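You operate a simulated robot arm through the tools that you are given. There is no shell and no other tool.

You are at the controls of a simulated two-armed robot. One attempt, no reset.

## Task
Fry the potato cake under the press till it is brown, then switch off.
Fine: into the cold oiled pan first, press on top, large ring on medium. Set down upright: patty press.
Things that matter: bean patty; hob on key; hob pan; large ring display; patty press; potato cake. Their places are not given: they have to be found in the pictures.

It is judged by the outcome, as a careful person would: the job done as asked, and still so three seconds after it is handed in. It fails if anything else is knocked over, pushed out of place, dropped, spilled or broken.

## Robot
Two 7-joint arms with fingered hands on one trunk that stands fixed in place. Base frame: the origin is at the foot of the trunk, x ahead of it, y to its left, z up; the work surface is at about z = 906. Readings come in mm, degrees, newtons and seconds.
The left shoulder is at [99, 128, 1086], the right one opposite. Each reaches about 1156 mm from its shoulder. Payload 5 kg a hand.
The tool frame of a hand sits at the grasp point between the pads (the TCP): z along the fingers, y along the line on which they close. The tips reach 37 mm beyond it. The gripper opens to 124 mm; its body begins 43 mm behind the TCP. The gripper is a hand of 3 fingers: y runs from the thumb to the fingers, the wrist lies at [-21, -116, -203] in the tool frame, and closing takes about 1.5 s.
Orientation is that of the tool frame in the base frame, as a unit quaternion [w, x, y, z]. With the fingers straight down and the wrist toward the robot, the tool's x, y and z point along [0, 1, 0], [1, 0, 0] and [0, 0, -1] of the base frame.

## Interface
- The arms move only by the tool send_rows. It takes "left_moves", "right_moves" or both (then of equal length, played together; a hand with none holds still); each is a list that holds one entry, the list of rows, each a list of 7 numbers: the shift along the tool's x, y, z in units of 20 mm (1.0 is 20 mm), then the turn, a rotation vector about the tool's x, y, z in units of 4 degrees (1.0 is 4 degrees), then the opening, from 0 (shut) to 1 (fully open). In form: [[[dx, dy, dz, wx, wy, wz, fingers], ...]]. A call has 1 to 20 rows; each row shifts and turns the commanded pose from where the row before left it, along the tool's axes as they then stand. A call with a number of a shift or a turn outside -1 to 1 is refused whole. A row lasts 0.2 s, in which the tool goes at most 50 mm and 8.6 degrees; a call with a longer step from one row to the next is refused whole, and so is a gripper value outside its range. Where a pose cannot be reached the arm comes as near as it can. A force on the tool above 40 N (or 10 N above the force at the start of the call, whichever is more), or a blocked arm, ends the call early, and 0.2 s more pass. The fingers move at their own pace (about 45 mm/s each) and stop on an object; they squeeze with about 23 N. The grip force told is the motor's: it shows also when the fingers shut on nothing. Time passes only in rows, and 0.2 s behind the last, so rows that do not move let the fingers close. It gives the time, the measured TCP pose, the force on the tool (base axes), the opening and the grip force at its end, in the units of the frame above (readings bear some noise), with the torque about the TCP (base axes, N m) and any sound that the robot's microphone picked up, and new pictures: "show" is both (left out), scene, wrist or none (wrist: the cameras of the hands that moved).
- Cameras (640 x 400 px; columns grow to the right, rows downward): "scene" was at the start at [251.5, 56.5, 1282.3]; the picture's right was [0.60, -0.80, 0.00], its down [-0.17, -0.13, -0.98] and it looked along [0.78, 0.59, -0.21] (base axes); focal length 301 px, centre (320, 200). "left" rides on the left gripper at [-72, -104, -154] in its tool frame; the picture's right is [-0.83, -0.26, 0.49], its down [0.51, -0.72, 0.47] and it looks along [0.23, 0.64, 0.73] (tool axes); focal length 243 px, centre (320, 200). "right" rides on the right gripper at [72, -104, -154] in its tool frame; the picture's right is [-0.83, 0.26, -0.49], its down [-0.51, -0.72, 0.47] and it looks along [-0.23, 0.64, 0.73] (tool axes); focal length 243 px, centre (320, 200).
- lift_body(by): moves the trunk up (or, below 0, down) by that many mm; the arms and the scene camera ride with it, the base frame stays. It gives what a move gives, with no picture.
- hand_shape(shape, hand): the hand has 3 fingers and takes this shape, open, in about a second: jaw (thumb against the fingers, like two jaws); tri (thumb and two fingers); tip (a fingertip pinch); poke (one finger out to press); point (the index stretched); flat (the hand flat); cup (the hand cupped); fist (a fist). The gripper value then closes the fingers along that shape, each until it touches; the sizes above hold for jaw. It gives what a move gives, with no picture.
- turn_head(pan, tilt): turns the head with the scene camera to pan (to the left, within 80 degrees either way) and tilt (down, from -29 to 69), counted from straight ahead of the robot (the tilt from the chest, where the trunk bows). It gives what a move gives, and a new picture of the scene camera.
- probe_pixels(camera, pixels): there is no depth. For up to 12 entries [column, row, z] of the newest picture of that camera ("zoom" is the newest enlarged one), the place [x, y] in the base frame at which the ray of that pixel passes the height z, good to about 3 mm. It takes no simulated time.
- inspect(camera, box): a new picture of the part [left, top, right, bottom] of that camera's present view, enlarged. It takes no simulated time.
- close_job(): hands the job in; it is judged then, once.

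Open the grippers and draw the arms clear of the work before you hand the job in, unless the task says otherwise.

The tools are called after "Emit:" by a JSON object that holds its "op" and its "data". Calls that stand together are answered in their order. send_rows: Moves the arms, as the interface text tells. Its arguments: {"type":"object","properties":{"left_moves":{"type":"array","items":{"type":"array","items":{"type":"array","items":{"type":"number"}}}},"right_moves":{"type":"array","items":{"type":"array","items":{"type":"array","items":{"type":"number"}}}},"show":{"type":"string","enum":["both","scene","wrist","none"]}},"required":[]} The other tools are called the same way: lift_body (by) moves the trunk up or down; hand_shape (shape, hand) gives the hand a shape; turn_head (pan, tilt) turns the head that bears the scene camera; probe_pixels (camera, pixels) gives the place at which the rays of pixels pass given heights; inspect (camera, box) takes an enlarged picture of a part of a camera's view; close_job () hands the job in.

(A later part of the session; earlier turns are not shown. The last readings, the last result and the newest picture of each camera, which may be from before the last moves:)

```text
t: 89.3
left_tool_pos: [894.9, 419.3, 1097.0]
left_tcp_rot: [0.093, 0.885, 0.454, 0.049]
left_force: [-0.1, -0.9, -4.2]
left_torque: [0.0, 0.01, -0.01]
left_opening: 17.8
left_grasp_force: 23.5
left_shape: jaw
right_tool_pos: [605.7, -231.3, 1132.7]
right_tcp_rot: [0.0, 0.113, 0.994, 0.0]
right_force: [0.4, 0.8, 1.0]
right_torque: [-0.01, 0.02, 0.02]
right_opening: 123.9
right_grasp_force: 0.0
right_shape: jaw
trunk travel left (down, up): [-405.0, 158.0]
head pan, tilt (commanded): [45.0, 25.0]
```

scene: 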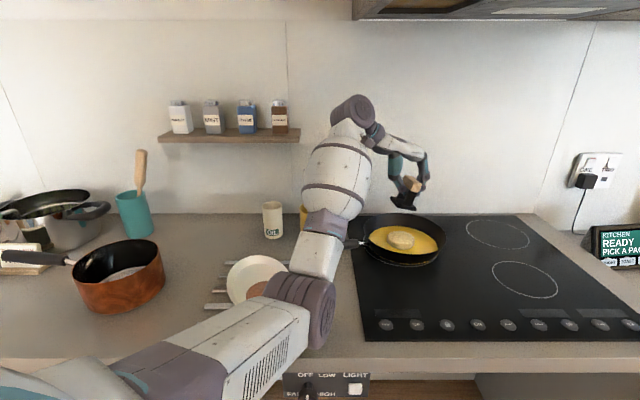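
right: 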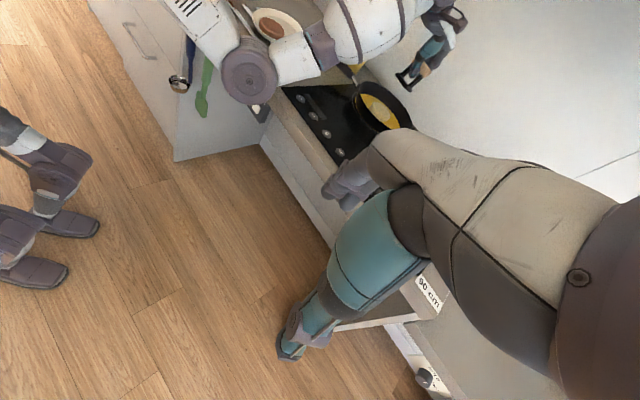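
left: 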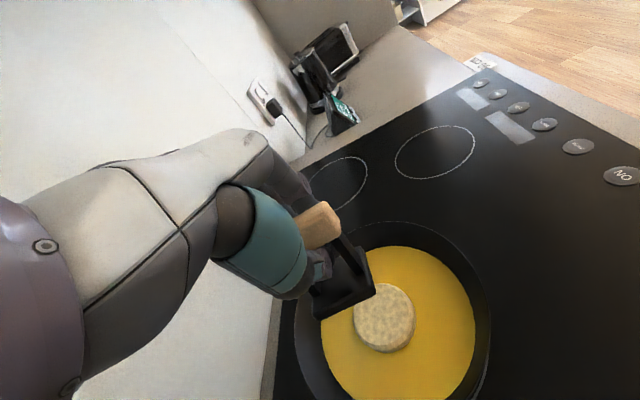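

The posts lean about 12° with the base swung toward the thumb. I rotate the hand a further 12° about its x axis to bring the press upright, then look again.

Emit:
{"op": "send_rows", "data": {"left_moves": [[[0, 0, 0, -1, 0, 0, 0], [0, 0, 0, -1, 0, 0, 0], [0, 0, 0, -1, 0, 0, 0], [0, 0, 0, 0, 0, 0, 0]]], "show": "both"}}

Emit:
{"op": "inspect", "data": {"camera": "scene", "box": [380, 160, 450, 220]}}

Emit:
{"op": "inspect", "data": {"camera": "right", "box": [360, 0, 480, 130]}}

```text
t: 90.3
left_tool_pos: [894.8, 418.5, 1100.6]
left_tcp_rot: [0.185, 0.87, 0.446, 0.098]
left_force: [-1.1, -0.2, -4.7]
left_torque: [0.01, -0.01, -0.06]
left_opening: 17.6
left_grasp_force: 23.1
left_shape: jaw
right_tool_pos: [604.8, -233.5, 1133.7]
right_tcp_rot: [0.0, 0.113, 0.994, 0.001]
right_force: [0.7, 0.6, -0.1]
right_torque: [0.01, 0.0, -0.02]
right_opening: 123.8
right_grasp_force: 0.0
right_shape: jaw
trunk travel left (down, up): [-405.0, 158.0]
head pan, tilt (commanded): [45.0, 25.0]
```

scene: 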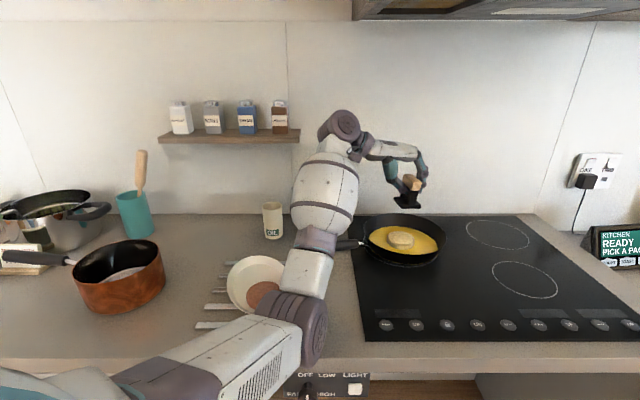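
left: 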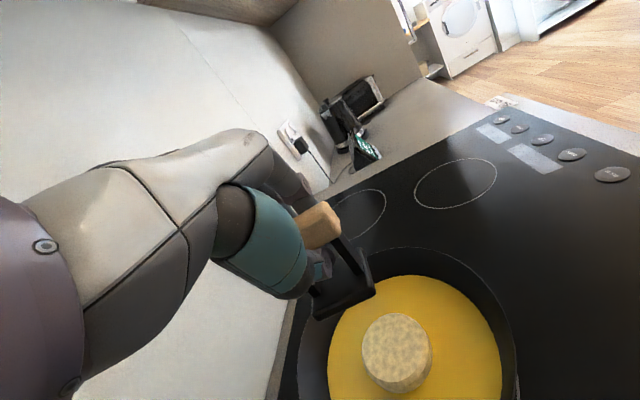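

```text
6.67 times, centred on (415, 190) of scene
```

zoom: 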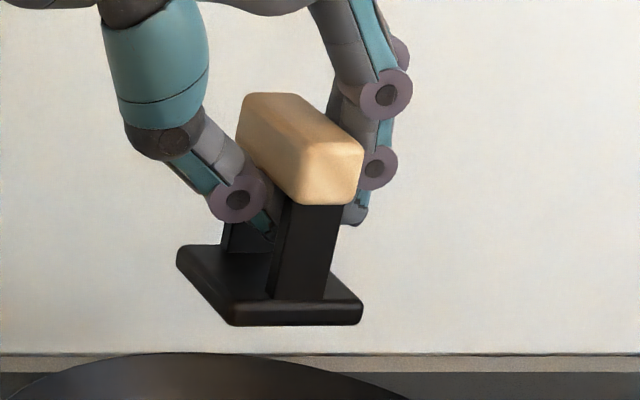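

```text
3.08 times, centred on (420, 65) of right
```

zoom: 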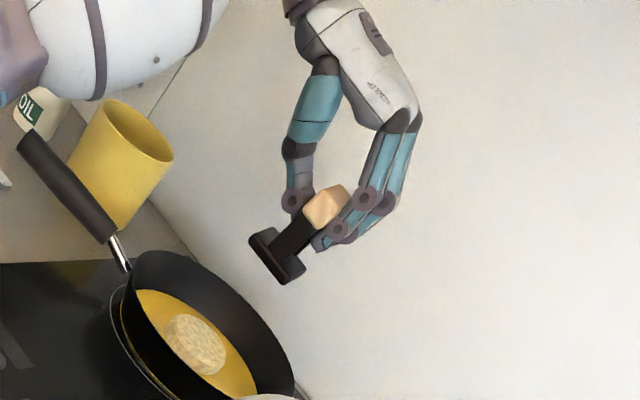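

The posts now look close to vertical. I enlarge further in both cameras to judge the remaining tilt and the base's place over the cake.

Emit:
{"op": "inspect", "data": {"camera": "scene", "box": [392, 172, 428, 212]}}

Emit:
{"op": "inspect", "data": {"camera": "right", "box": [390, 50, 450, 100]}}

```text
10.00 times, centred on (410, 192) of scene
```

zoom: 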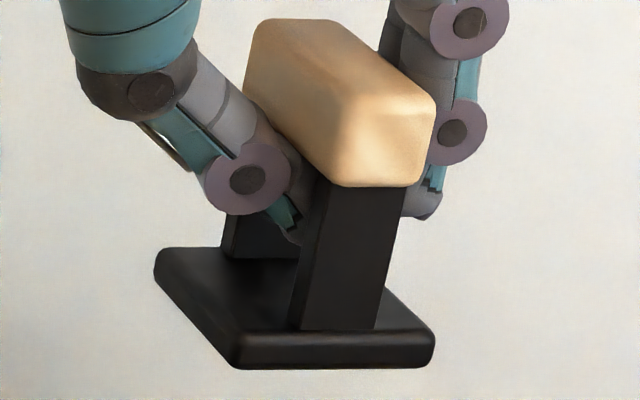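

```text
8.00 times, centred on (420, 75) of right
```

zoom: 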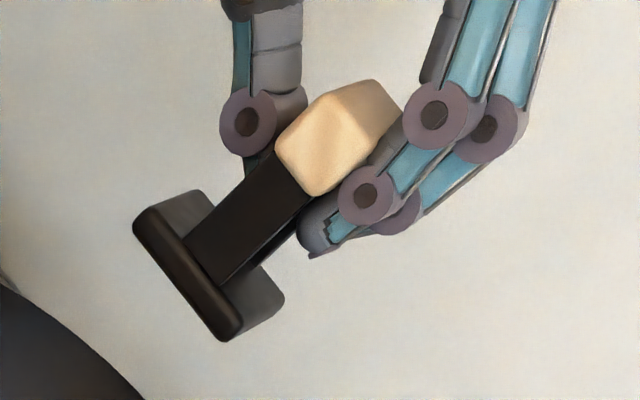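

The press is now upright within about 2°. I probe its base centre in both cameras against the cake's place.

Emit:
{"op": "probe_pixels", "data": {"camera": "scene", "pixels": [[407.3, 202.3, 1038], [407.3, 202.3, 1043], [401, 238, 929], [400.5, 236.5, 929]]}}

Emit:
{"op": "probe_pixels", "data": {"camera": "right", "pixels": [[406.3, 82.9, 1038], [406.3, 82.9, 1043]]}}

Emit:
{"op": "inspect", "data": {"camera": "scene", "box": [350, 205, 450, 275]}}

Emit:
{"op": "inspect", "data": {"camera": "right", "box": [350, 70, 430, 140]}}

```text
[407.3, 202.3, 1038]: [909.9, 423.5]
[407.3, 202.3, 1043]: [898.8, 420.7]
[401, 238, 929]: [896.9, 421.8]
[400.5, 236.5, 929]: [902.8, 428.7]
```

```text
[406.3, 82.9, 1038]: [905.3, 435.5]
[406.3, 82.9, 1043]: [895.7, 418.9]
```

```text
5.71 times, centred on (400, 240) of scene
```

zoom: 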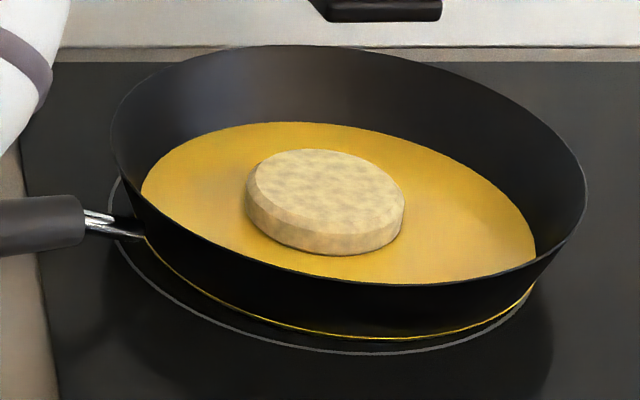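

```text
5.71 times, centred on (390, 105) of right
```

zoom: 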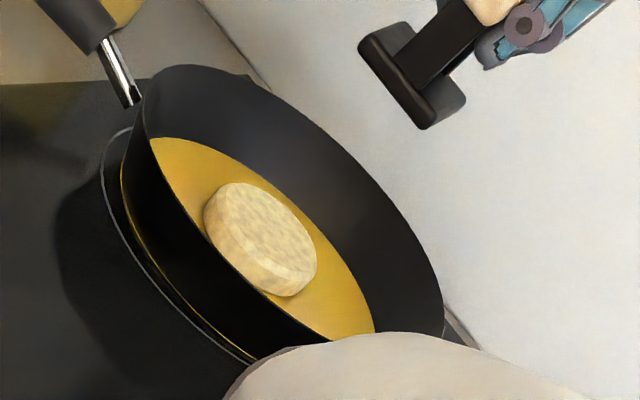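

The base is centred over the cake within 3 mm. I descend vertically 80 mm and look again.

Emit:
{"op": "send_rows", "data": {"left_moves": [[[0, -0.41, 0.912, 0, 0, 0, 0], [0, -0.41, 0.912, 0, 0, 0, 0], [0, -0.41, 0.912, 0, 0, 0, 0], [0, -0.41, 0.912, 0, 0, 0, 0], [0, 0, 0, 0, 0, 0, 0], [0, 0, 0, 0, 0, 0, 0]]], "show": "both"}}

Emit:
{"op": "inspect", "data": {"camera": "scene", "box": [350, 190, 450, 270]}}

Emit:
{"op": "inspect", "data": {"camera": "right", "box": [340, 50, 440, 140]}}

```text
t: 91.9
left_tool_pos: [880.8, 388.4, 1086.7]
left_tcp_rot: [0.19, 0.87, 0.436, 0.132]
left_force: [0.1, 0.4, -4.0]
left_torque: [0.01, 0.02, 0.02]
left_opening: 17.7
left_grasp_force: 23.6
left_shape: jaw
right_tool_pos: [580.6, -260.5, 1140.2]
right_tcp_rot: [0.009, 0.113, 0.993, 0.015]
right_force: [-0.2, 0.3, 0.5]
right_torque: [-0.05, -0.03, 0.03]
right_opening: 123.9
right_grasp_force: 0.0
right_shape: jaw
trunk travel left (down, up): [-405.0, 158.0]
head pan, tilt (commanded): [45.0, 25.0]
stopped in row 6 (left hand): the arm was blocked; the commanded pose is now the measured one
```

scene: 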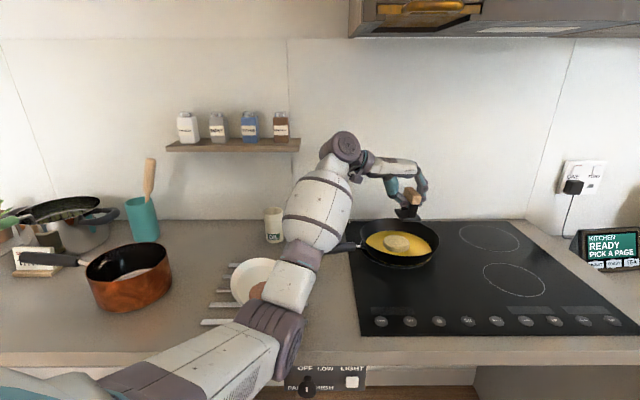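
left: 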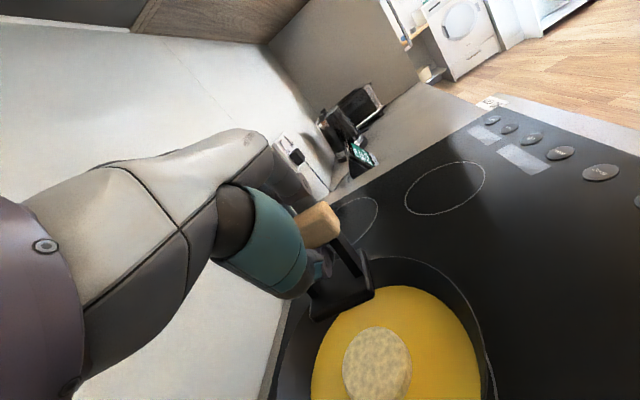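

```text
5.00 times, centred on (400, 230) of scene
```

zoom: 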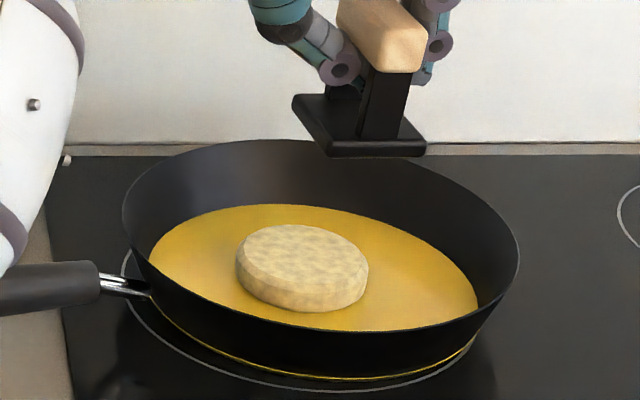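

```text
4.44 times, centred on (390, 95) of right
```

zoom: 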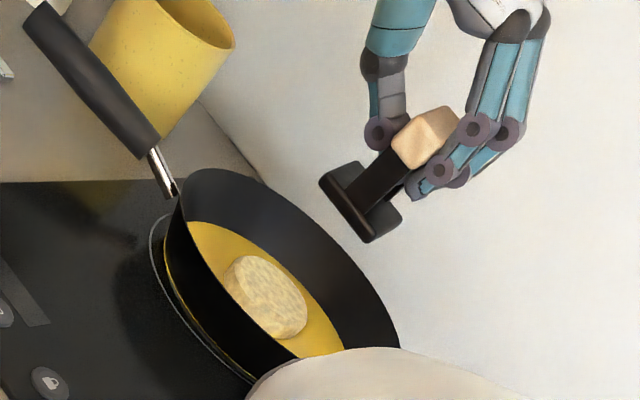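

The left arm was blocked: its elbow at scene (270,330) seems to have met the counter edge as it came down. I raise the trunk at once to free it and check the plate.

Emit:
{"op": "lift_body", "data": {"by": 140}}

Emit:
{"op": "turn_head", "data": {"pan": 45, "tilt": 33}}

```text
t: 93.6
left_tool_pos: [901.9, 425.0, 1181.3]
left_tcp_rot: [0.193, 0.868, 0.443, 0.11]
left_force: [-0.6, 1.0, -6.1]
left_torque: [-0.1, 0.0, -0.06]
left_opening: 17.8
left_grasp_force: 22.4
left_shape: jaw
right_tool_pos: [607.6, -226.9, 1272.3]
right_tcp_rot: [-0.003, 0.113, 0.994, -0.002]
right_force: [0.7, 0.5, -0.3]
right_torque: [-0.08, 0.03, 0.01]
right_opening: 123.7
right_grasp_force: 0.1
right_shape: jaw
trunk travel left (down, up): [-545.0, 18.0]
head pan, tilt (commanded): [45.0, 25.0]
```

```text
t: 94.3
left_tool_pos: [903.1, 422.6, 1185.1]
left_tcp_rot: [0.194, 0.868, 0.443, 0.111]
left_force: [0.7, 0.0, -4.8]
left_torque: [0.0, -0.01, 0.0]
left_opening: 17.7
left_grasp_force: 23.1
left_shape: jaw
right_tool_pos: [608.7, -230.4, 1271.6]
right_tcp_rot: [-0.001, 0.113, 0.994, -0.001]
right_force: [0.2, -0.1, -0.6]
right_torque: [0.0, 0.01, 0.0]
right_opening: 124.0
right_grasp_force: 0.0
right_shape: jaw
trunk travel left (down, up): [-545.0, 18.0]
head pan, tilt (commanded): [45.0, 33.0]
```

scene: 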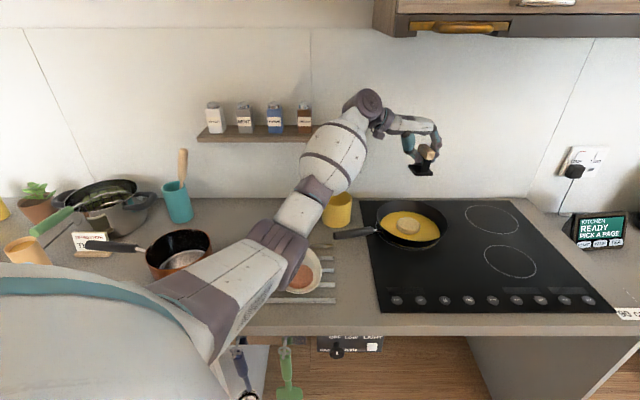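

I set the head to the same pose as before (45,35) to compare the plate, trivet and pan positions with the earlier picture.

Emit:
{"op": "turn_head", "data": {"pan": 45, "tilt": 35}}

Emit:
{"op": "inspect", "data": {"camera": "scene", "box": [220, 200, 380, 310]}}

```text
t: 94.9
left_tool_pos: [901.7, 421.1, 1186.3]
left_tcp_rot: [0.193, 0.868, 0.443, 0.112]
left_force: [-0.4, -0.1, -5.2]
left_torque: [0.0, 0.0, -0.01]
left_opening: 17.5
left_grasp_force: 22.7
left_shape: jaw
right_tool_pos: [607.5, -231.5, 1272.8]
right_tcp_rot: [0.0, 0.113, 0.994, 0.0]
right_force: [0.2, -0.1, -0.7]
right_torque: [-0.03, 0.05, -0.02]
right_opening: 123.8
right_grasp_force: 0.1
right_shape: jaw
trunk travel left (down, up): [-545.0, 18.0]
head pan, tilt (commanded): [45.0, 35.0]
```

scene: 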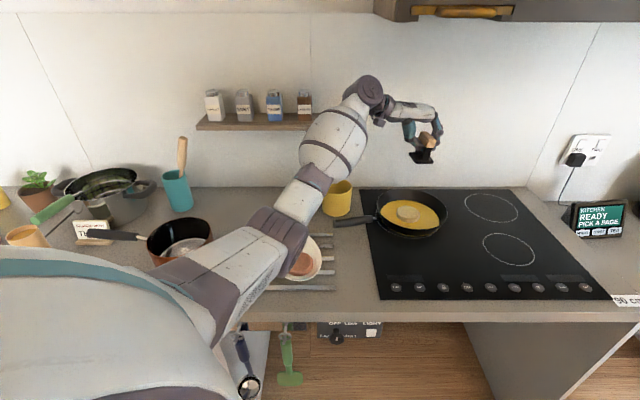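

```text
3.64 times, centred on (300, 255) of scene
```

zoom: 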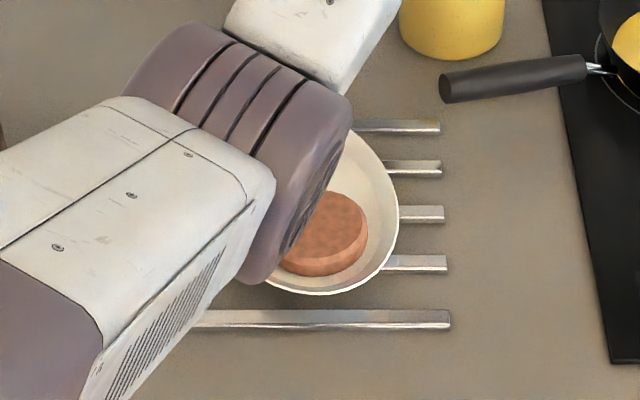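

Plate, trivet and pan handle are at exactly the same pixels as before, so nothing was disturbed. I check the press's uprightness again.

Emit:
{"op": "inspect", "data": {"camera": "scene", "box": [400, 125, 446, 171]}}

Emit:
{"op": "inspect", "data": {"camera": "right", "box": [360, 0, 480, 140]}}

```text
8.70 times, centred on (423, 148) of scene
```

zoom: 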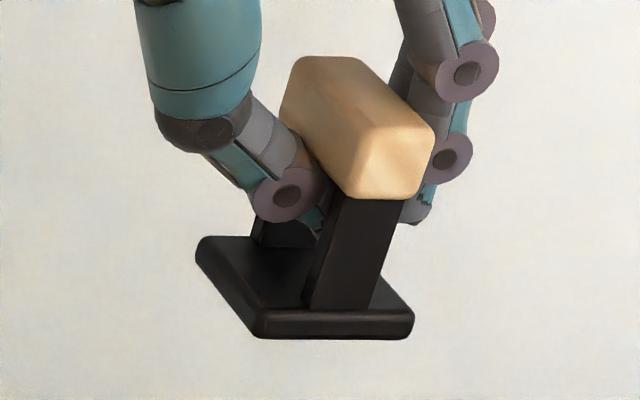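

```text
2.86 times, centred on (420, 70) of right
```

zoom: 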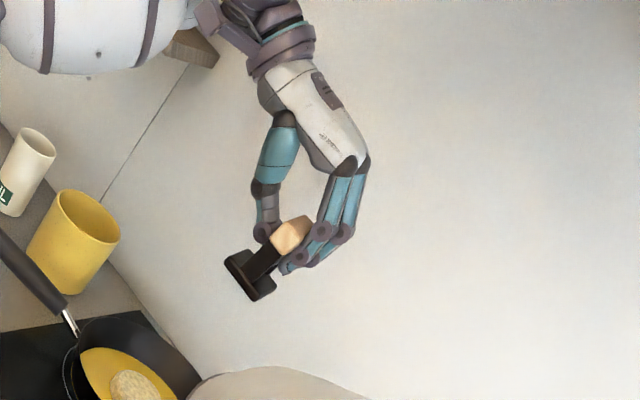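

The press is upright within about 2°. I raise the trunk the last 16 mm for elbow room, fine-correct tilt and position, and descend to about z=1070.

Emit:
{"op": "lift_body", "data": {"by": 16}}

Emit:
{"op": "send_rows", "data": {"left_moves": [[[-0.3, -0.22, -0.11, -0.4, -0.37, 0, 0], [0, -0.46, 0.888, 0, 0, 0, 0], [0, -0.46, 0.888, 0, 0, 0, 0], [0, -0.46, 0.888, 0, 0, 0, 0], [0, -0.46, 0.888, 0, 0, 0, 0], [0, -0.46, 0.888, 0, 0, 0, 0], [0, -0.46, 0.888, 0, 0, 0, 0], [0, 0, 0, 0, 0, 0, 0], [0, 0, 0, 0, 0, 0, 0]]], "show": "both"}}

Emit:
{"op": "inspect", "data": {"camera": "scene", "box": [370, 150, 450, 240]}}

```text
t: 95.5
left_tool_pos: [899.9, 420.4, 1202.3]
left_tcp_rot: [0.191, 0.868, 0.444, 0.112]
left_force: [0.0, -0.8, -5.0]
left_torque: [-0.02, 0.0, 0.03]
left_opening: 17.5
left_grasp_force: 23.0
left_shape: jaw
right_tool_pos: [605.2, -230.3, 1288.8]
right_tcp_rot: [-0.001, 0.113, 0.994, 0.0]
right_force: [-0.1, 0.4, -1.4]
right_torque: [0.04, 0.03, 0.0]
right_opening: 124.0
right_grasp_force: 0.0
right_shape: jaw
trunk travel left (down, up): [-561.0, 2.0]
head pan, tilt (commanded): [45.0, 35.0]
```

```text
t: 97.5
left_tool_pos: [894.3, 417.0, 1082.5]
left_tcp_rot: [0.211, 0.867, 0.438, 0.107]
left_force: [-0.7, 0.0, -4.3]
left_torque: [-0.03, 0.03, -0.02]
left_opening: 17.5
left_grasp_force: 22.9
left_shape: jaw
right_tool_pos: [606.6, -230.3, 1290.1]
right_tcp_rot: [0.0, 0.114, 0.994, 0.001]
right_force: [0.0, -0.2, 0.4]
right_torque: [-0.01, 0.0, 0.04]
right_opening: 123.7
right_grasp_force: 0.1
right_shape: jaw
trunk travel left (down, up): [-561.0, 2.0]
head pan, tilt (commanded): [45.0, 35.0]
```

scene: 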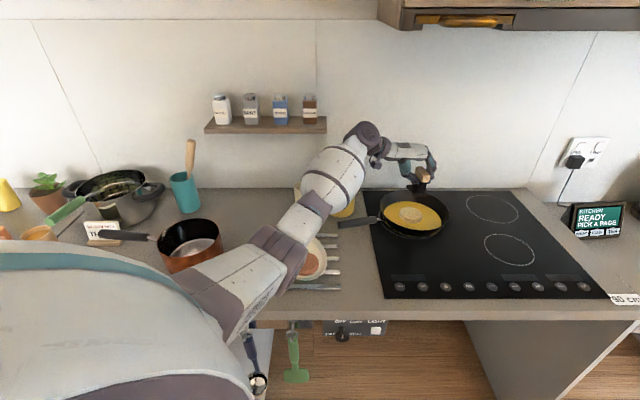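
left: 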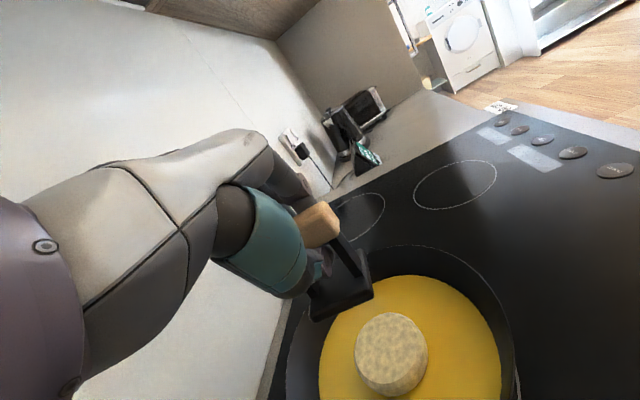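

```text
4.44 times, centred on (410, 195) of scene
```

zoom: 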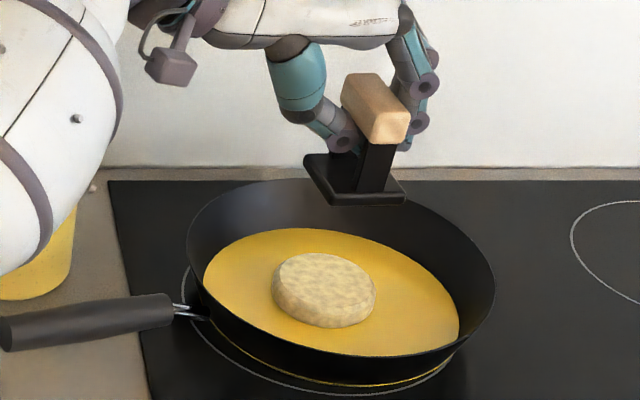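

Clear so far: TCP (894,417,1082). I descend another 60 mm.

Emit:
{"op": "send_rows", "data": {"left_moves": [[[0.02, -0.46, 0.888, 0, 0, 0, 0], [0.02, -0.46, 0.888, 0, 0, 0, 0], [0, -0.46, 0.888, 0, 0, 0, 0], [0, 0, 0, 0, 0, 0, 0], [0, 0, 0, 0, 0, 0, 0]]], "show": "both"}}

Emit:
{"op": "inspect", "data": {"camera": "scene", "box": [370, 170, 450, 250]}}

Emit:
{"op": "inspect", "data": {"camera": "right", "box": [300, 0, 480, 160]}}

```text
t: 98.8
left_tool_pos: [895.3, 418.8, 1021.8]
left_tcp_rot: [0.21, 0.867, 0.439, 0.108]
left_force: [0.2, -0.2, -4.7]
left_torque: [-0.03, -0.02, -0.02]
left_opening: 17.4
left_grasp_force: 22.7
left_shape: jaw
right_tool_pos: [606.4, -230.6, 1290.3]
right_tcp_rot: [0.0, 0.113, 0.994, 0.0]
right_force: [-0.1, 0.2, -0.6]
right_torque: [0.0, 0.0, -0.01]
right_opening: 123.9
right_grasp_force: 0.0
right_shape: jaw
trunk travel left (down, up): [-561.0, 2.0]
head pan, tilt (commanded): [45.0, 35.0]
```

scene: 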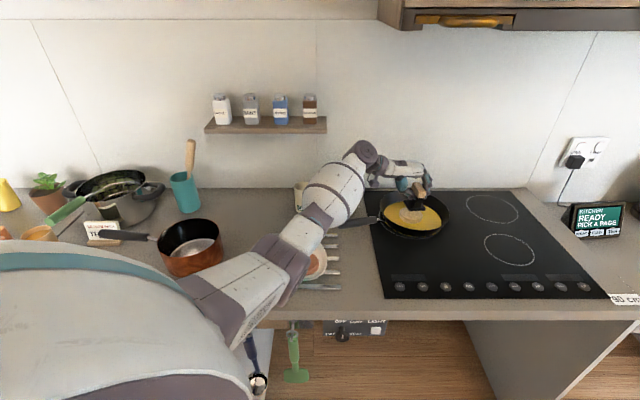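
left: 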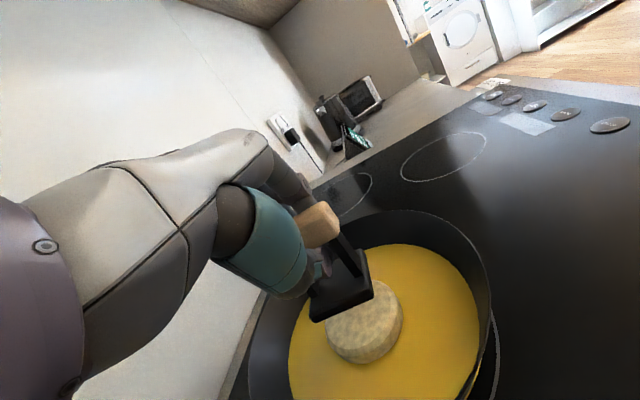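

```text
5.00 times, centred on (410, 210) of scene
```

zoom: 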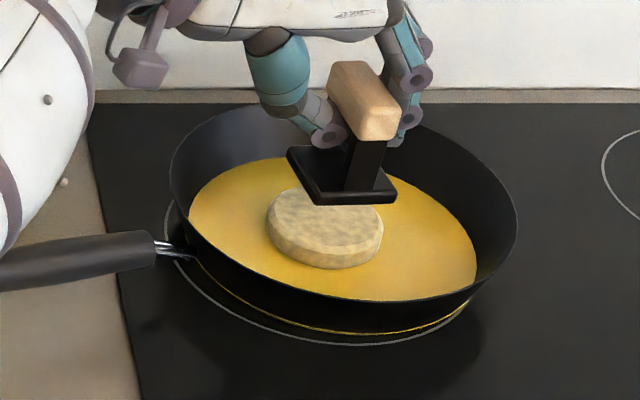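

```text
2.50 times, centred on (390, 80) of right
```

zoom: 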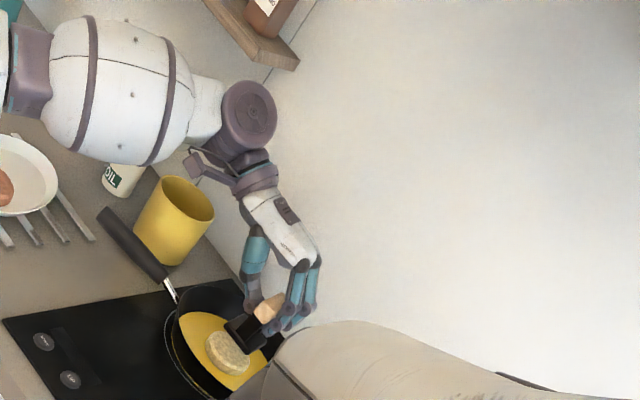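

The base is about 28 mm above the cake. I probe the base and cake centres for the final alignment.

Emit:
{"op": "probe_pixels", "data": {"camera": "scene", "pixels": [[414.5, 206, 957], [414.5, 206, 960], [411, 213.2, 929], [411, 213.2, 927]]}}

Emit:
{"op": "inspect", "data": {"camera": "right", "box": [360, 80, 430, 150]}}

```text
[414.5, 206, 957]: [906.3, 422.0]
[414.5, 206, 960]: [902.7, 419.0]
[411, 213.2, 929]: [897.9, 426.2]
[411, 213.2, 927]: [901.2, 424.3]
```

```text
5.71 times, centred on (395, 115) of right
```

zoom: 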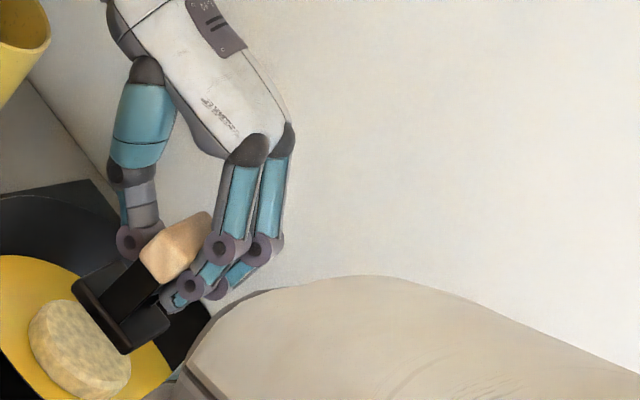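

The base is about 5 mm too far along the tool's y. I correct that and descend 20 mm.

Emit:
{"op": "send_rows", "data": {"left_moves": [[[0, -0.222, -0.115, 0, 0, 0, 0], [0, -0.23, 0.444, 0, 0, 0, 0], [0, -0.23, 0.444, 0, 0, 0, 0], [0, 0, 0, 0, 0, 0, 0]]], "show": "both"}}

Emit:
{"op": "inspect", "data": {"camera": "scene", "box": [370, 170, 450, 250]}}

```text
t: 99.8
left_tool_pos: [891.3, 421.4, 1004.2]
left_tcp_rot: [0.211, 0.867, 0.438, 0.107]
left_force: [0.2, -0.6, -4.1]
left_torque: [0.0, 0.02, -0.01]
left_opening: 17.5
left_grasp_force: 23.2
left_shape: jaw
right_tool_pos: [607.0, -231.5, 1289.5]
right_tcp_rot: [0.0, 0.114, 0.994, 0.0]
right_force: [-0.1, 0.8, 0.4]
right_torque: [0.02, -0.01, 0.02]
right_opening: 123.8
right_grasp_force: 0.1
right_shape: jaw
trunk travel left (down, up): [-561.0, 2.0]
head pan, tilt (commanded): [45.0, 35.0]
```

scene: 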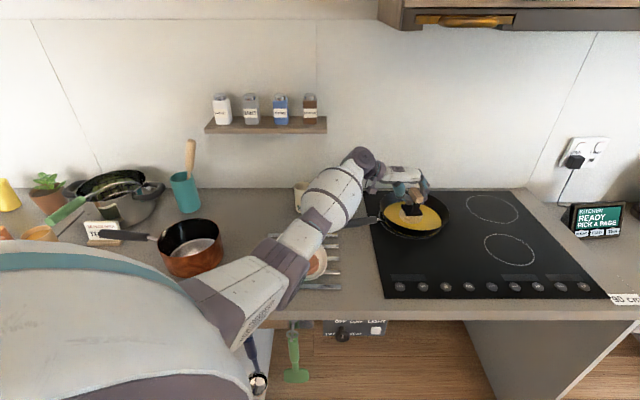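
left: 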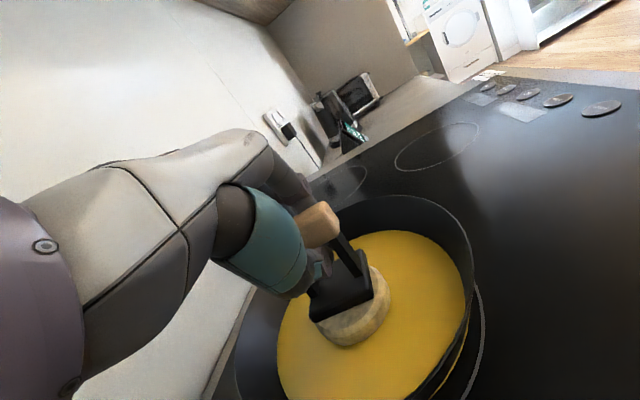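

```text
5.00 times, centred on (410, 210) of scene
```

zoom: 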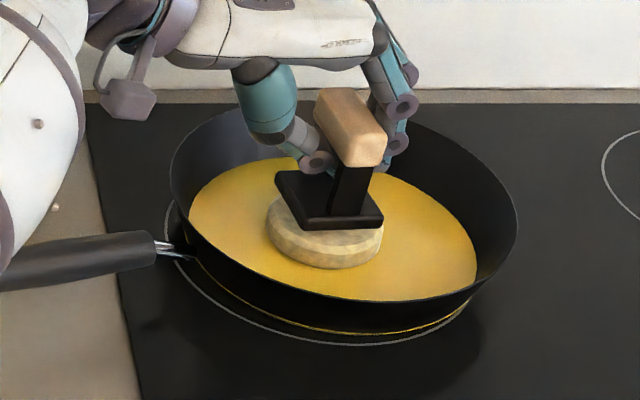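

The press sits nicely above the cake. I lower in 2.5 mm rows until a contact force shows.

Emit:
{"op": "send_rows", "data": {"left_moves": [[[0, -0.0575, 0.111, 0, 0, 0, 0], [0, -0.0575, 0.111, 0, 0, 0, 0], [0, 0, 0, 0, 0, 0, 0]]], "show": "none"}}

```text
t: 100.5
left_tool_pos: [890.5, 421.9, 998.1]
left_tcp_rot: [0.21, 0.867, 0.439, 0.107]
left_force: [-0.7, -0.1, -4.4]
left_torque: [-0.03, 0.02, 0.02]
left_opening: 17.6
left_grasp_force: 23.6
left_shape: jaw
right_tool_pos: [605.2, -231.3, 1289.8]
right_tcp_rot: [0.0, 0.113, 0.994, -0.001]
right_force: [-0.7, -0.6, 0.8]
right_torque: [-0.01, -0.04, 0.0]
right_opening: 123.9
right_grasp_force: 0.1
right_shape: jaw
trunk travel left (down, up): [-561.0, 2.0]
head pan, tilt (commanded): [45.0, 35.0]
```

Emit:
{"op": "send_rows", "data": {"left_moves": [[[0, -0.046, 0.089, 0, 0, 0, 0], [0, -0.046, 0.089, 0, 0, 0, 0], [0, 0, 0, 0, 0, 0, 0]]], "show": "none"}}

Emit:
{"op": "inspect", "data": {"camera": "scene", "box": [380, 180, 440, 240]}}

```text
t: 101.3
left_tool_pos: [889.2, 422.7, 993.1]
left_tcp_rot: [0.21, 0.867, 0.439, 0.108]
left_force: [-0.1, -0.7, -5.1]
left_torque: [0.01, 0.03, -0.01]
left_opening: 17.6
left_grasp_force: 23.0
left_shape: jaw
right_tool_pos: [606.5, -230.4, 1289.5]
right_tcp_rot: [0.0, 0.113, 0.994, 0.0]
right_force: [0.2, 0.2, -0.1]
right_torque: [0.0, 0.02, -0.01]
right_opening: 123.7
right_grasp_force: 0.1
right_shape: jaw
trunk travel left (down, up): [-561.0, 2.0]
head pan, tilt (commanded): [45.0, 35.0]
```

```text
6.67 times, centred on (410, 210) of scene
```

zoom: 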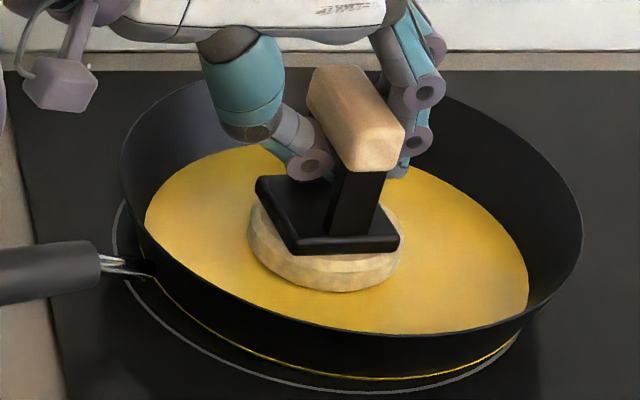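

Still hanging free; the base is centred over the cake (zoom 327 vs 325). I go on lowering by 2 mm rows.

Emit:
{"op": "send_rows", "data": {"left_moves": [[[0, -0.04, 0.089, 0, 0, 0, 0], [0, -0.04, 0.089, 0, 0, 0, 0], [0, 0, 0, 0, 0, 0, 0]]], "show": "none"}}

Emit:
{"op": "inspect", "data": {"camera": "scene", "box": [380, 180, 440, 240]}}

```text
t: 102.2
left_tool_pos: [889.9, 422.1, 992.1]
left_tcp_rot: [0.211, 0.867, 0.439, 0.109]
left_force: [-0.7, 2.3, 1.0]
left_torque: [-0.04, -0.04, 0.02]
left_opening: 17.7
left_grasp_force: 23.2
left_shape: jaw
right_tool_pos: [605.0, -232.3, 1290.0]
right_tcp_rot: [0.0, 0.114, 0.994, 0.0]
right_force: [0.9, -0.1, 0.0]
right_torque: [0.02, -0.02, 0.01]
right_opening: 123.9
right_grasp_force: 0.0
right_shape: jaw
trunk travel left (down, up): [-561.0, 2.0]
head pan, tilt (commanded): [45.0, 35.0]
```

```text
6.67 times, centred on (410, 210) of scene
```

zoom: 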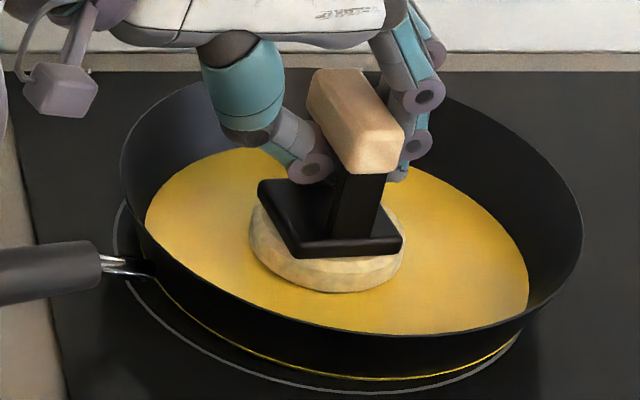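

Contact: the vertical force went from −5 to +1 N. I press 1.5 mm more, then open slowly.

Emit:
{"op": "send_rows", "data": {"left_moves": [[[0, -0.03, 0.067, 0, 0, 0, 0], [0, 0, 0, 0, 0, 0, 0]]], "show": "none"}}

Emit:
{"op": "inspect", "data": {"camera": "scene", "box": [385, 180, 435, 230]}}

Emit:
{"op": "inspect", "data": {"camera": "right", "box": [360, 100, 420, 160]}}

```text
t: 102.8
left_tool_pos: [889.6, 423.1, 990.6]
left_tcp_rot: [0.211, 0.867, 0.439, 0.108]
left_force: [-3.1, 1.9, 4.1]
left_torque: [-0.06, -0.05, 0.0]
left_opening: 17.9
left_grasp_force: 22.6
left_shape: jaw
right_tool_pos: [605.4, -231.6, 1291.8]
right_tcp_rot: [0.001, 0.113, 0.994, 0.0]
right_force: [0.6, 0.2, -0.2]
right_torque: [0.02, 0.0, -0.02]
right_opening: 123.9
right_grasp_force: 0.1
right_shape: jaw
trunk travel left (down, up): [-561.0, 2.0]
head pan, tilt (commanded): [45.0, 35.0]
```

```text
8.00 times, centred on (410, 205) of scene
```

zoom: 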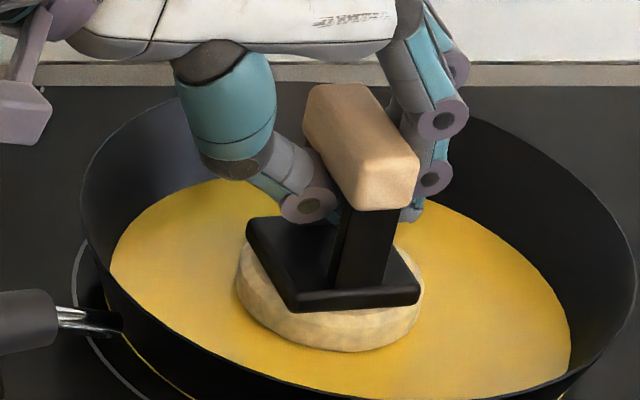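

```text
6.67 times, centred on (390, 130) of right
```

zoom: 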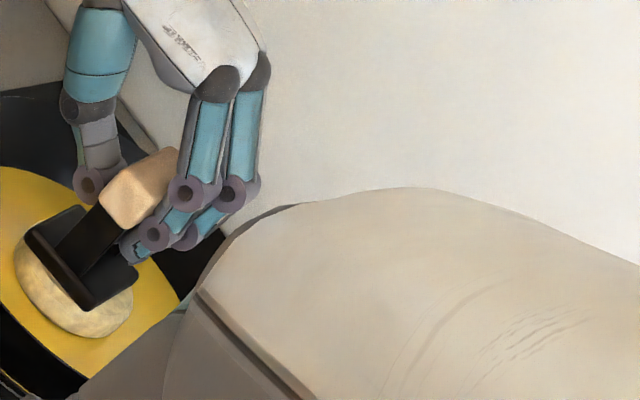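

The press rests flat on the cake. I open the fingers a little (to about 30 mm) and look.

Emit:
{"op": "send_rows", "data": {"left_moves": [[[0, 0, 0, 0, 0, 0, 0.2], [0, 0, 0, 0, 0, 0, 0.25], [0, 0, 0, 0, 0, 0, 0.25], [0, 0, 0, 0, 0, 0, 0.25]]], "show": "both"}}

Emit:
{"op": "inspect", "data": {"camera": "scene", "box": [385, 180, 435, 230]}}

Emit:
{"op": "inspect", "data": {"camera": "left", "box": [240, 170, 420, 340]}}

```text
t: 103.8
left_tool_pos: [890.4, 422.5, 990.4]
left_tcp_rot: [0.211, 0.867, 0.439, 0.109]
left_force: [0.2, 0.1, 3.1]
left_torque: [-0.01, 0.04, 0.0]
left_opening: 30.5
left_grasp_force: 0.1
left_shape: jaw
right_tool_pos: [604.5, -231.3, 1289.6]
right_tcp_rot: [-0.001, 0.113, 0.994, 0.001]
right_force: [1.2, 0.5, 0.1]
right_torque: [-0.02, 0.01, 0.03]
right_opening: 123.9
right_grasp_force: 0.2
right_shape: jaw
trunk travel left (down, up): [-561.0, 2.0]
head pan, tilt (commanded): [45.0, 35.0]
```

scene: 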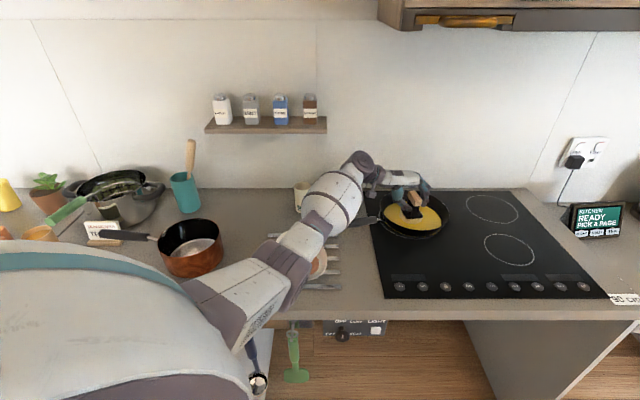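
left: 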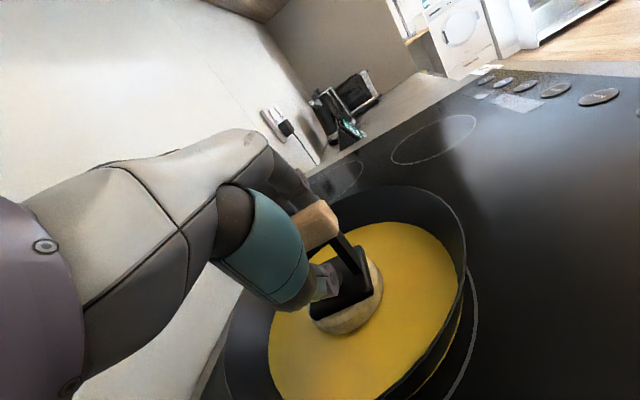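

```text
8.00 times, centred on (410, 205) of scene
```

zoom: 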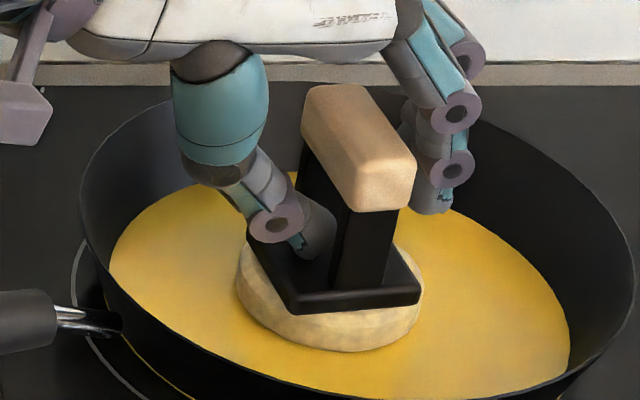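

```text
2.35 times, centred on (330, 255) of left
```

zoom: 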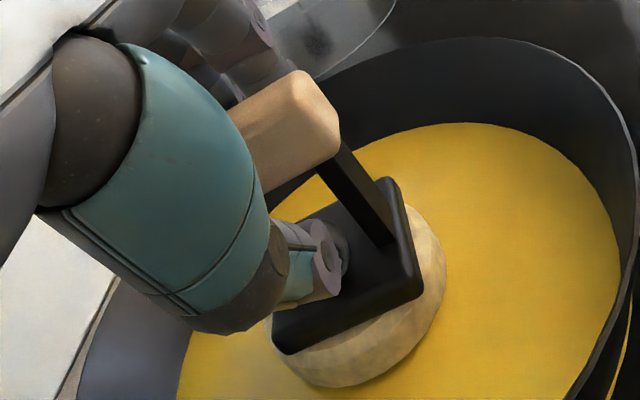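

The press stands by itself, upright on the cake, with the thumb just above its base. I rise slightly while opening to about 60 mm and shift toward the finger side so the bar is centred in the opening.

Emit:
{"op": "send_rows", "data": {"left_moves": [[[0, 0.092, -0.178, 0, 0, 0, 0.25], [0, 0.069, -0.133, 0, 0, 0, 0.33], [0, 0.069, -0.133, 0, 0, 0, 0.41], [0, 0.069, -0.133, 0, 0, 0, 0.49], [0, 0.2, 0, 0, 0, 0, 0.49], [0, 0.2, 0, 0, 0, 0, 0.49], [0, 0, 0, 0, 0, 0, 0.49]]], "show": "both"}}

Emit:
{"op": "inspect", "data": {"camera": "scene", "box": [385, 180, 435, 230]}}

Emit:
{"op": "inspect", "data": {"camera": "left", "box": [240, 170, 420, 340]}}

```text
t: 105.3
left_tool_pos: [895.2, 416.5, 1005.9]
left_tcp_rot: [0.211, 0.867, 0.438, 0.108]
left_force: [-0.1, 0.3, 0.0]
left_torque: [0.01, 0.0, 0.0]
left_opening: 60.2
left_grasp_force: 0.0
left_shape: jaw
right_tool_pos: [604.7, -231.4, 1290.4]
right_tcp_rot: [-0.001, 0.113, 0.994, 0.0]
right_force: [-0.4, 0.1, -0.4]
right_torque: [0.01, -0.02, -0.01]
right_opening: 123.8
right_grasp_force: 0.0
right_shape: jaw
trunk travel left (down, up): [-561.0, 2.0]
head pan, tilt (commanded): [45.0, 35.0]
```

scene: 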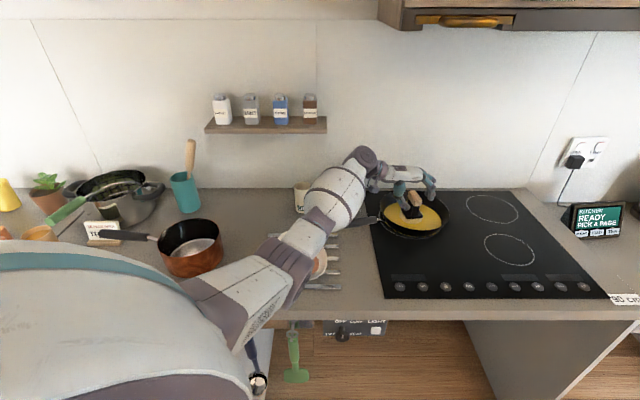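
left: 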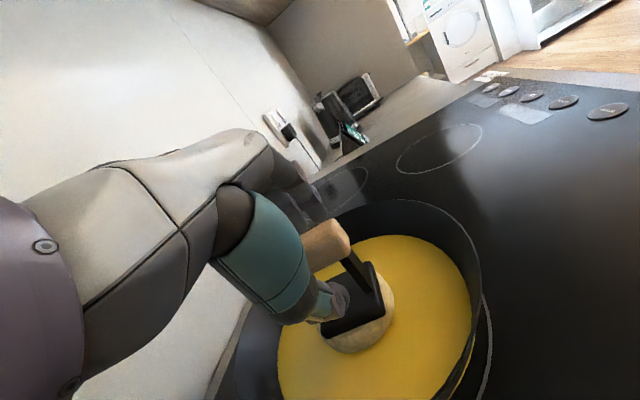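

```text
8.00 times, centred on (410, 205) of scene
```

zoom: 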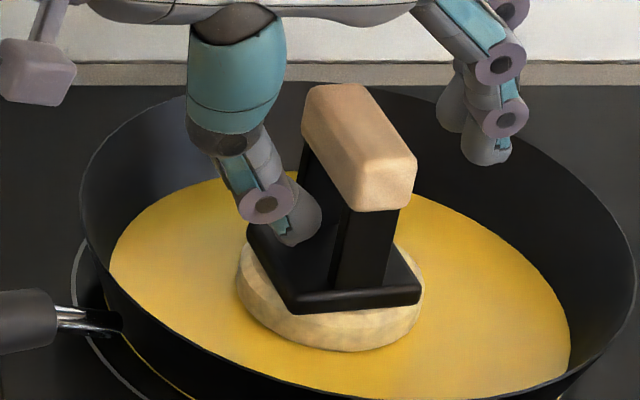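

```text
2.35 times, centred on (330, 255) of left
```

zoom: 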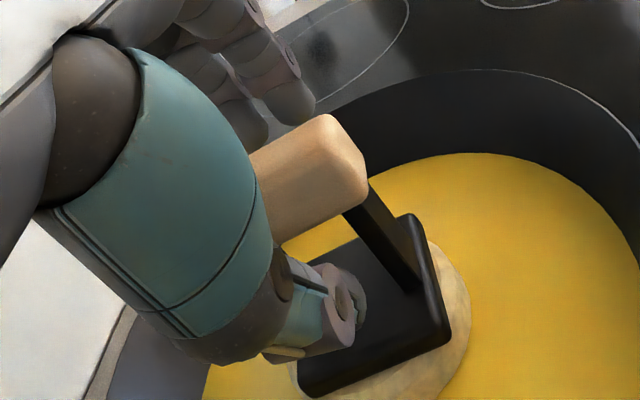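

The hand is free (0 N) with the press unmoved. I withdraw along the fingers' axis, 120 mm.

Emit:
{"op": "send_rows", "data": {"left_moves": [[[0, -0.1, -0.5, 0, 0, 0, 0.52], [0, -0.05, -0.8, 0, 0, 0, 0.55], [0, 0, -1, 0, 0, 0, 0.6], [0, 0, -1, 0, 0, 0, 0.6], [0, 0, -1, 0, 0, 0, 0.6], [0, 0, -1, 0, 0, 0, 0.6], [0, 0, -1, 0, 0, 0, 0.6], [0, 0, 0, 0, 0, 0, 0.6]]], "show": "both"}}

Emit:
{"op": "inspect", "data": {"camera": "scene", "box": [370, 160, 450, 250]}}

```text
t: 107.2
left_tool_pos: [847.2, 453.7, 1115.3]
left_tcp_rot: [0.21, 0.867, 0.439, 0.107]
left_force: [0.2, -0.1, 0.2]
left_torque: [0.03, -0.01, 0.01]
left_opening: 73.9
left_grasp_force: 0.1
left_shape: jaw
right_tool_pos: [606.0, -232.5, 1290.3]
right_tcp_rot: [0.0, 0.114, 0.994, -0.001]
right_force: [0.9, -0.3, 0.7]
right_torque: [-0.03, 0.01, 0.01]
right_opening: 123.6
right_grasp_force: 0.1
right_shape: jaw
trunk travel left (down, up): [-561.0, 2.0]
head pan, tilt (commanded): [45.0, 35.0]
```

scene: 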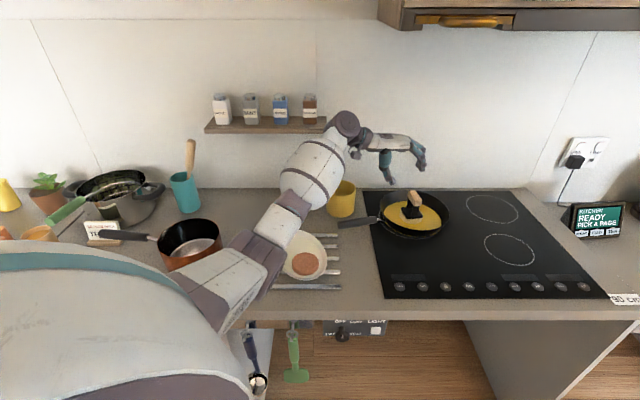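
left: 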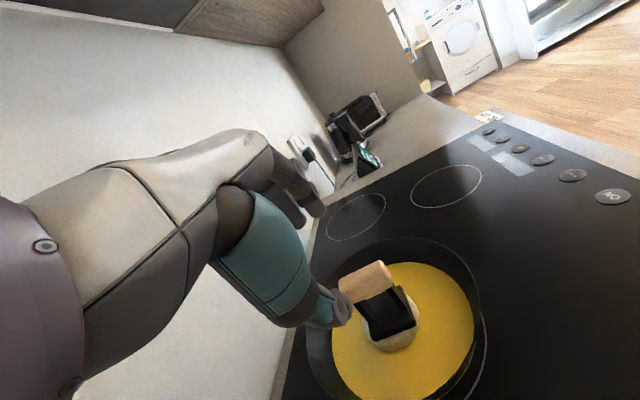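

```text
4.44 times, centred on (410, 205) of scene
```

zoom: 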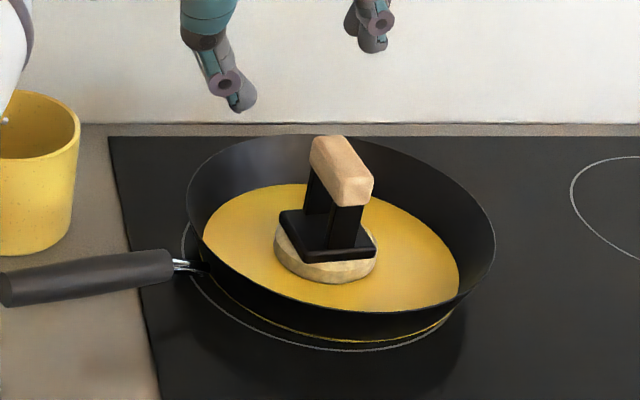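

The press sits upright on the cake. I withdraw the left hand back to the left and level it, and meanwhile shape the right hand to poke.

Emit:
{"op": "send_rows", "data": {"left_moves": [[[-0.2, -0.977, -0.997, 0, 0, 0, 0.7], [-0.2, -0.977, -0.997, 0, 0, 0, 0.7], [-0.2, -0.977, -0.997, 0, 0, 0, 0.7], [-0.2, -0.977, -0.997, 0, 0, 0, 0.7], [-0.2, -0.977, -0.997, 0, 0, 0, 0.7], [-0.2, -0.977, -0.997, 0, 0, 0, 0.7], [-0.2, -0.977, -0.997, 0, 0, 0, 0.7], [-0.2, -0.977, -0.997, 0, 0, 0, 0.7], [-0.2, -0.977, -0.997, 0, 0, 0, 0.7], [-0.2, -0.977, -0.997, 0, 0, 0, 0.7], [-0.2, -0.977, -0.997, 0, 0, 0, 0.7], [-0.2, -0.977, -0.997, 0, 0, 0, 0.7], [0, 0, 0, 0.975, 0, 0, 0.7], [0, 0, 0, 0.975, 0, 0, 0.7], [0, 0, 0, 0.975, 0, 0, 0.7], [0, 0, 0, 0.975, 0, 0, 0.7], [0, 0, 0, 0.975, 0, 0, 0.7], [0, 0, 0, 0.975, 0, 0, 0.7], [0, 0, 0, 0.975, 0, 0, 0.7], [0, 0, 0, 0, 0, 0, 0.7]]], "show": "scene"}}

Emit:
{"op": "hand_shape", "data": {"shape": "poke", "hand": "right"}}

```text
t: 111.3
left_tool_pos: [561.5, 601.7, 1220.1]
left_tcp_rot: [-0.001, 0.892, 0.452, 0.001]
left_force: [-0.5, -0.3, -0.1]
left_torque: [0.02, 0.01, 0.03]
left_opening: 86.3
left_grasp_force: 0.0
left_shape: jaw
right_tool_pos: [605.6, -231.6, 1290.0]
right_tcp_rot: [0.0, 0.113, 0.994, 0.0]
right_force: [0.5, -0.5, 0.4]
right_torque: [0.04, -0.01, 0.0]
right_opening: 123.9
right_grasp_force: 0.1
right_shape: jaw
trunk travel left (down, up): [-561.0, 2.0]
head pan, tilt (commanded): [45.0, 35.0]
```

scene: 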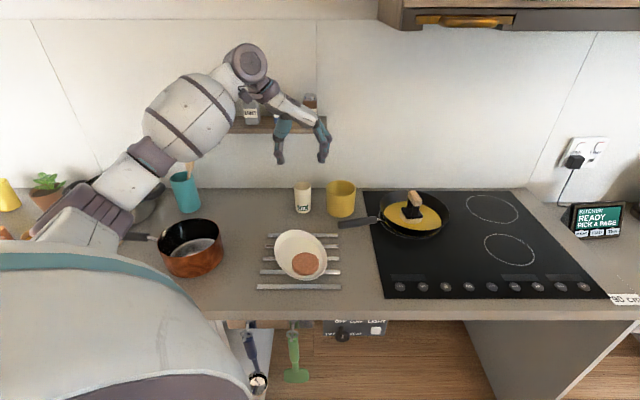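

```text
t: 112.2
left_tool_pos: [561.3, 602.9, 1220.7]
left_tcp_rot: [-0.001, 0.892, 0.452, 0.0]
left_force: [0.1, -0.1, -0.8]
left_torque: [0.0, 0.03, 0.03]
left_opening: 86.3
left_grasp_force: 0.1
left_shape: jaw
right_tool_pos: [605.3, -231.6, 1289.3]
right_tcp_rot: [0.0, 0.113, 0.994, 0.0]
right_force: [0.0, 0.0, -0.1]
right_torque: [-0.04, 0.0, 0.03]
right_opening: 0.0
right_grasp_force: 0.0
right_shape: poke
trunk travel left (down, up): [-561.0, 2.0]
head pan, tilt (commanded): [45.0, 35.0]
```

The left hand is parked. Now I locate the keys precisely in the enlarged scene view.

Emit:
{"op": "inspect", "data": {"camera": "scene", "box": [380, 255, 500, 310]}}

```text
5.33 times, centred on (440, 282) of scene
```

zoom: 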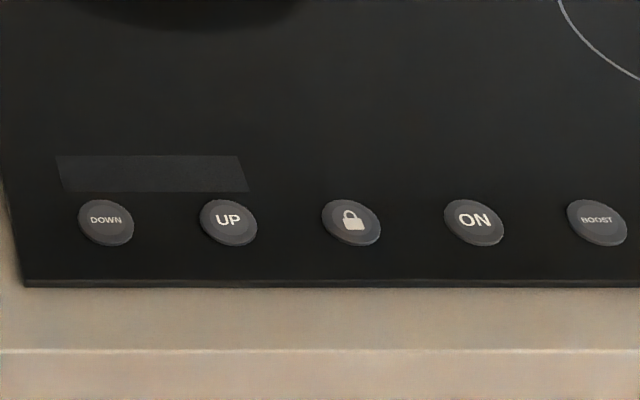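

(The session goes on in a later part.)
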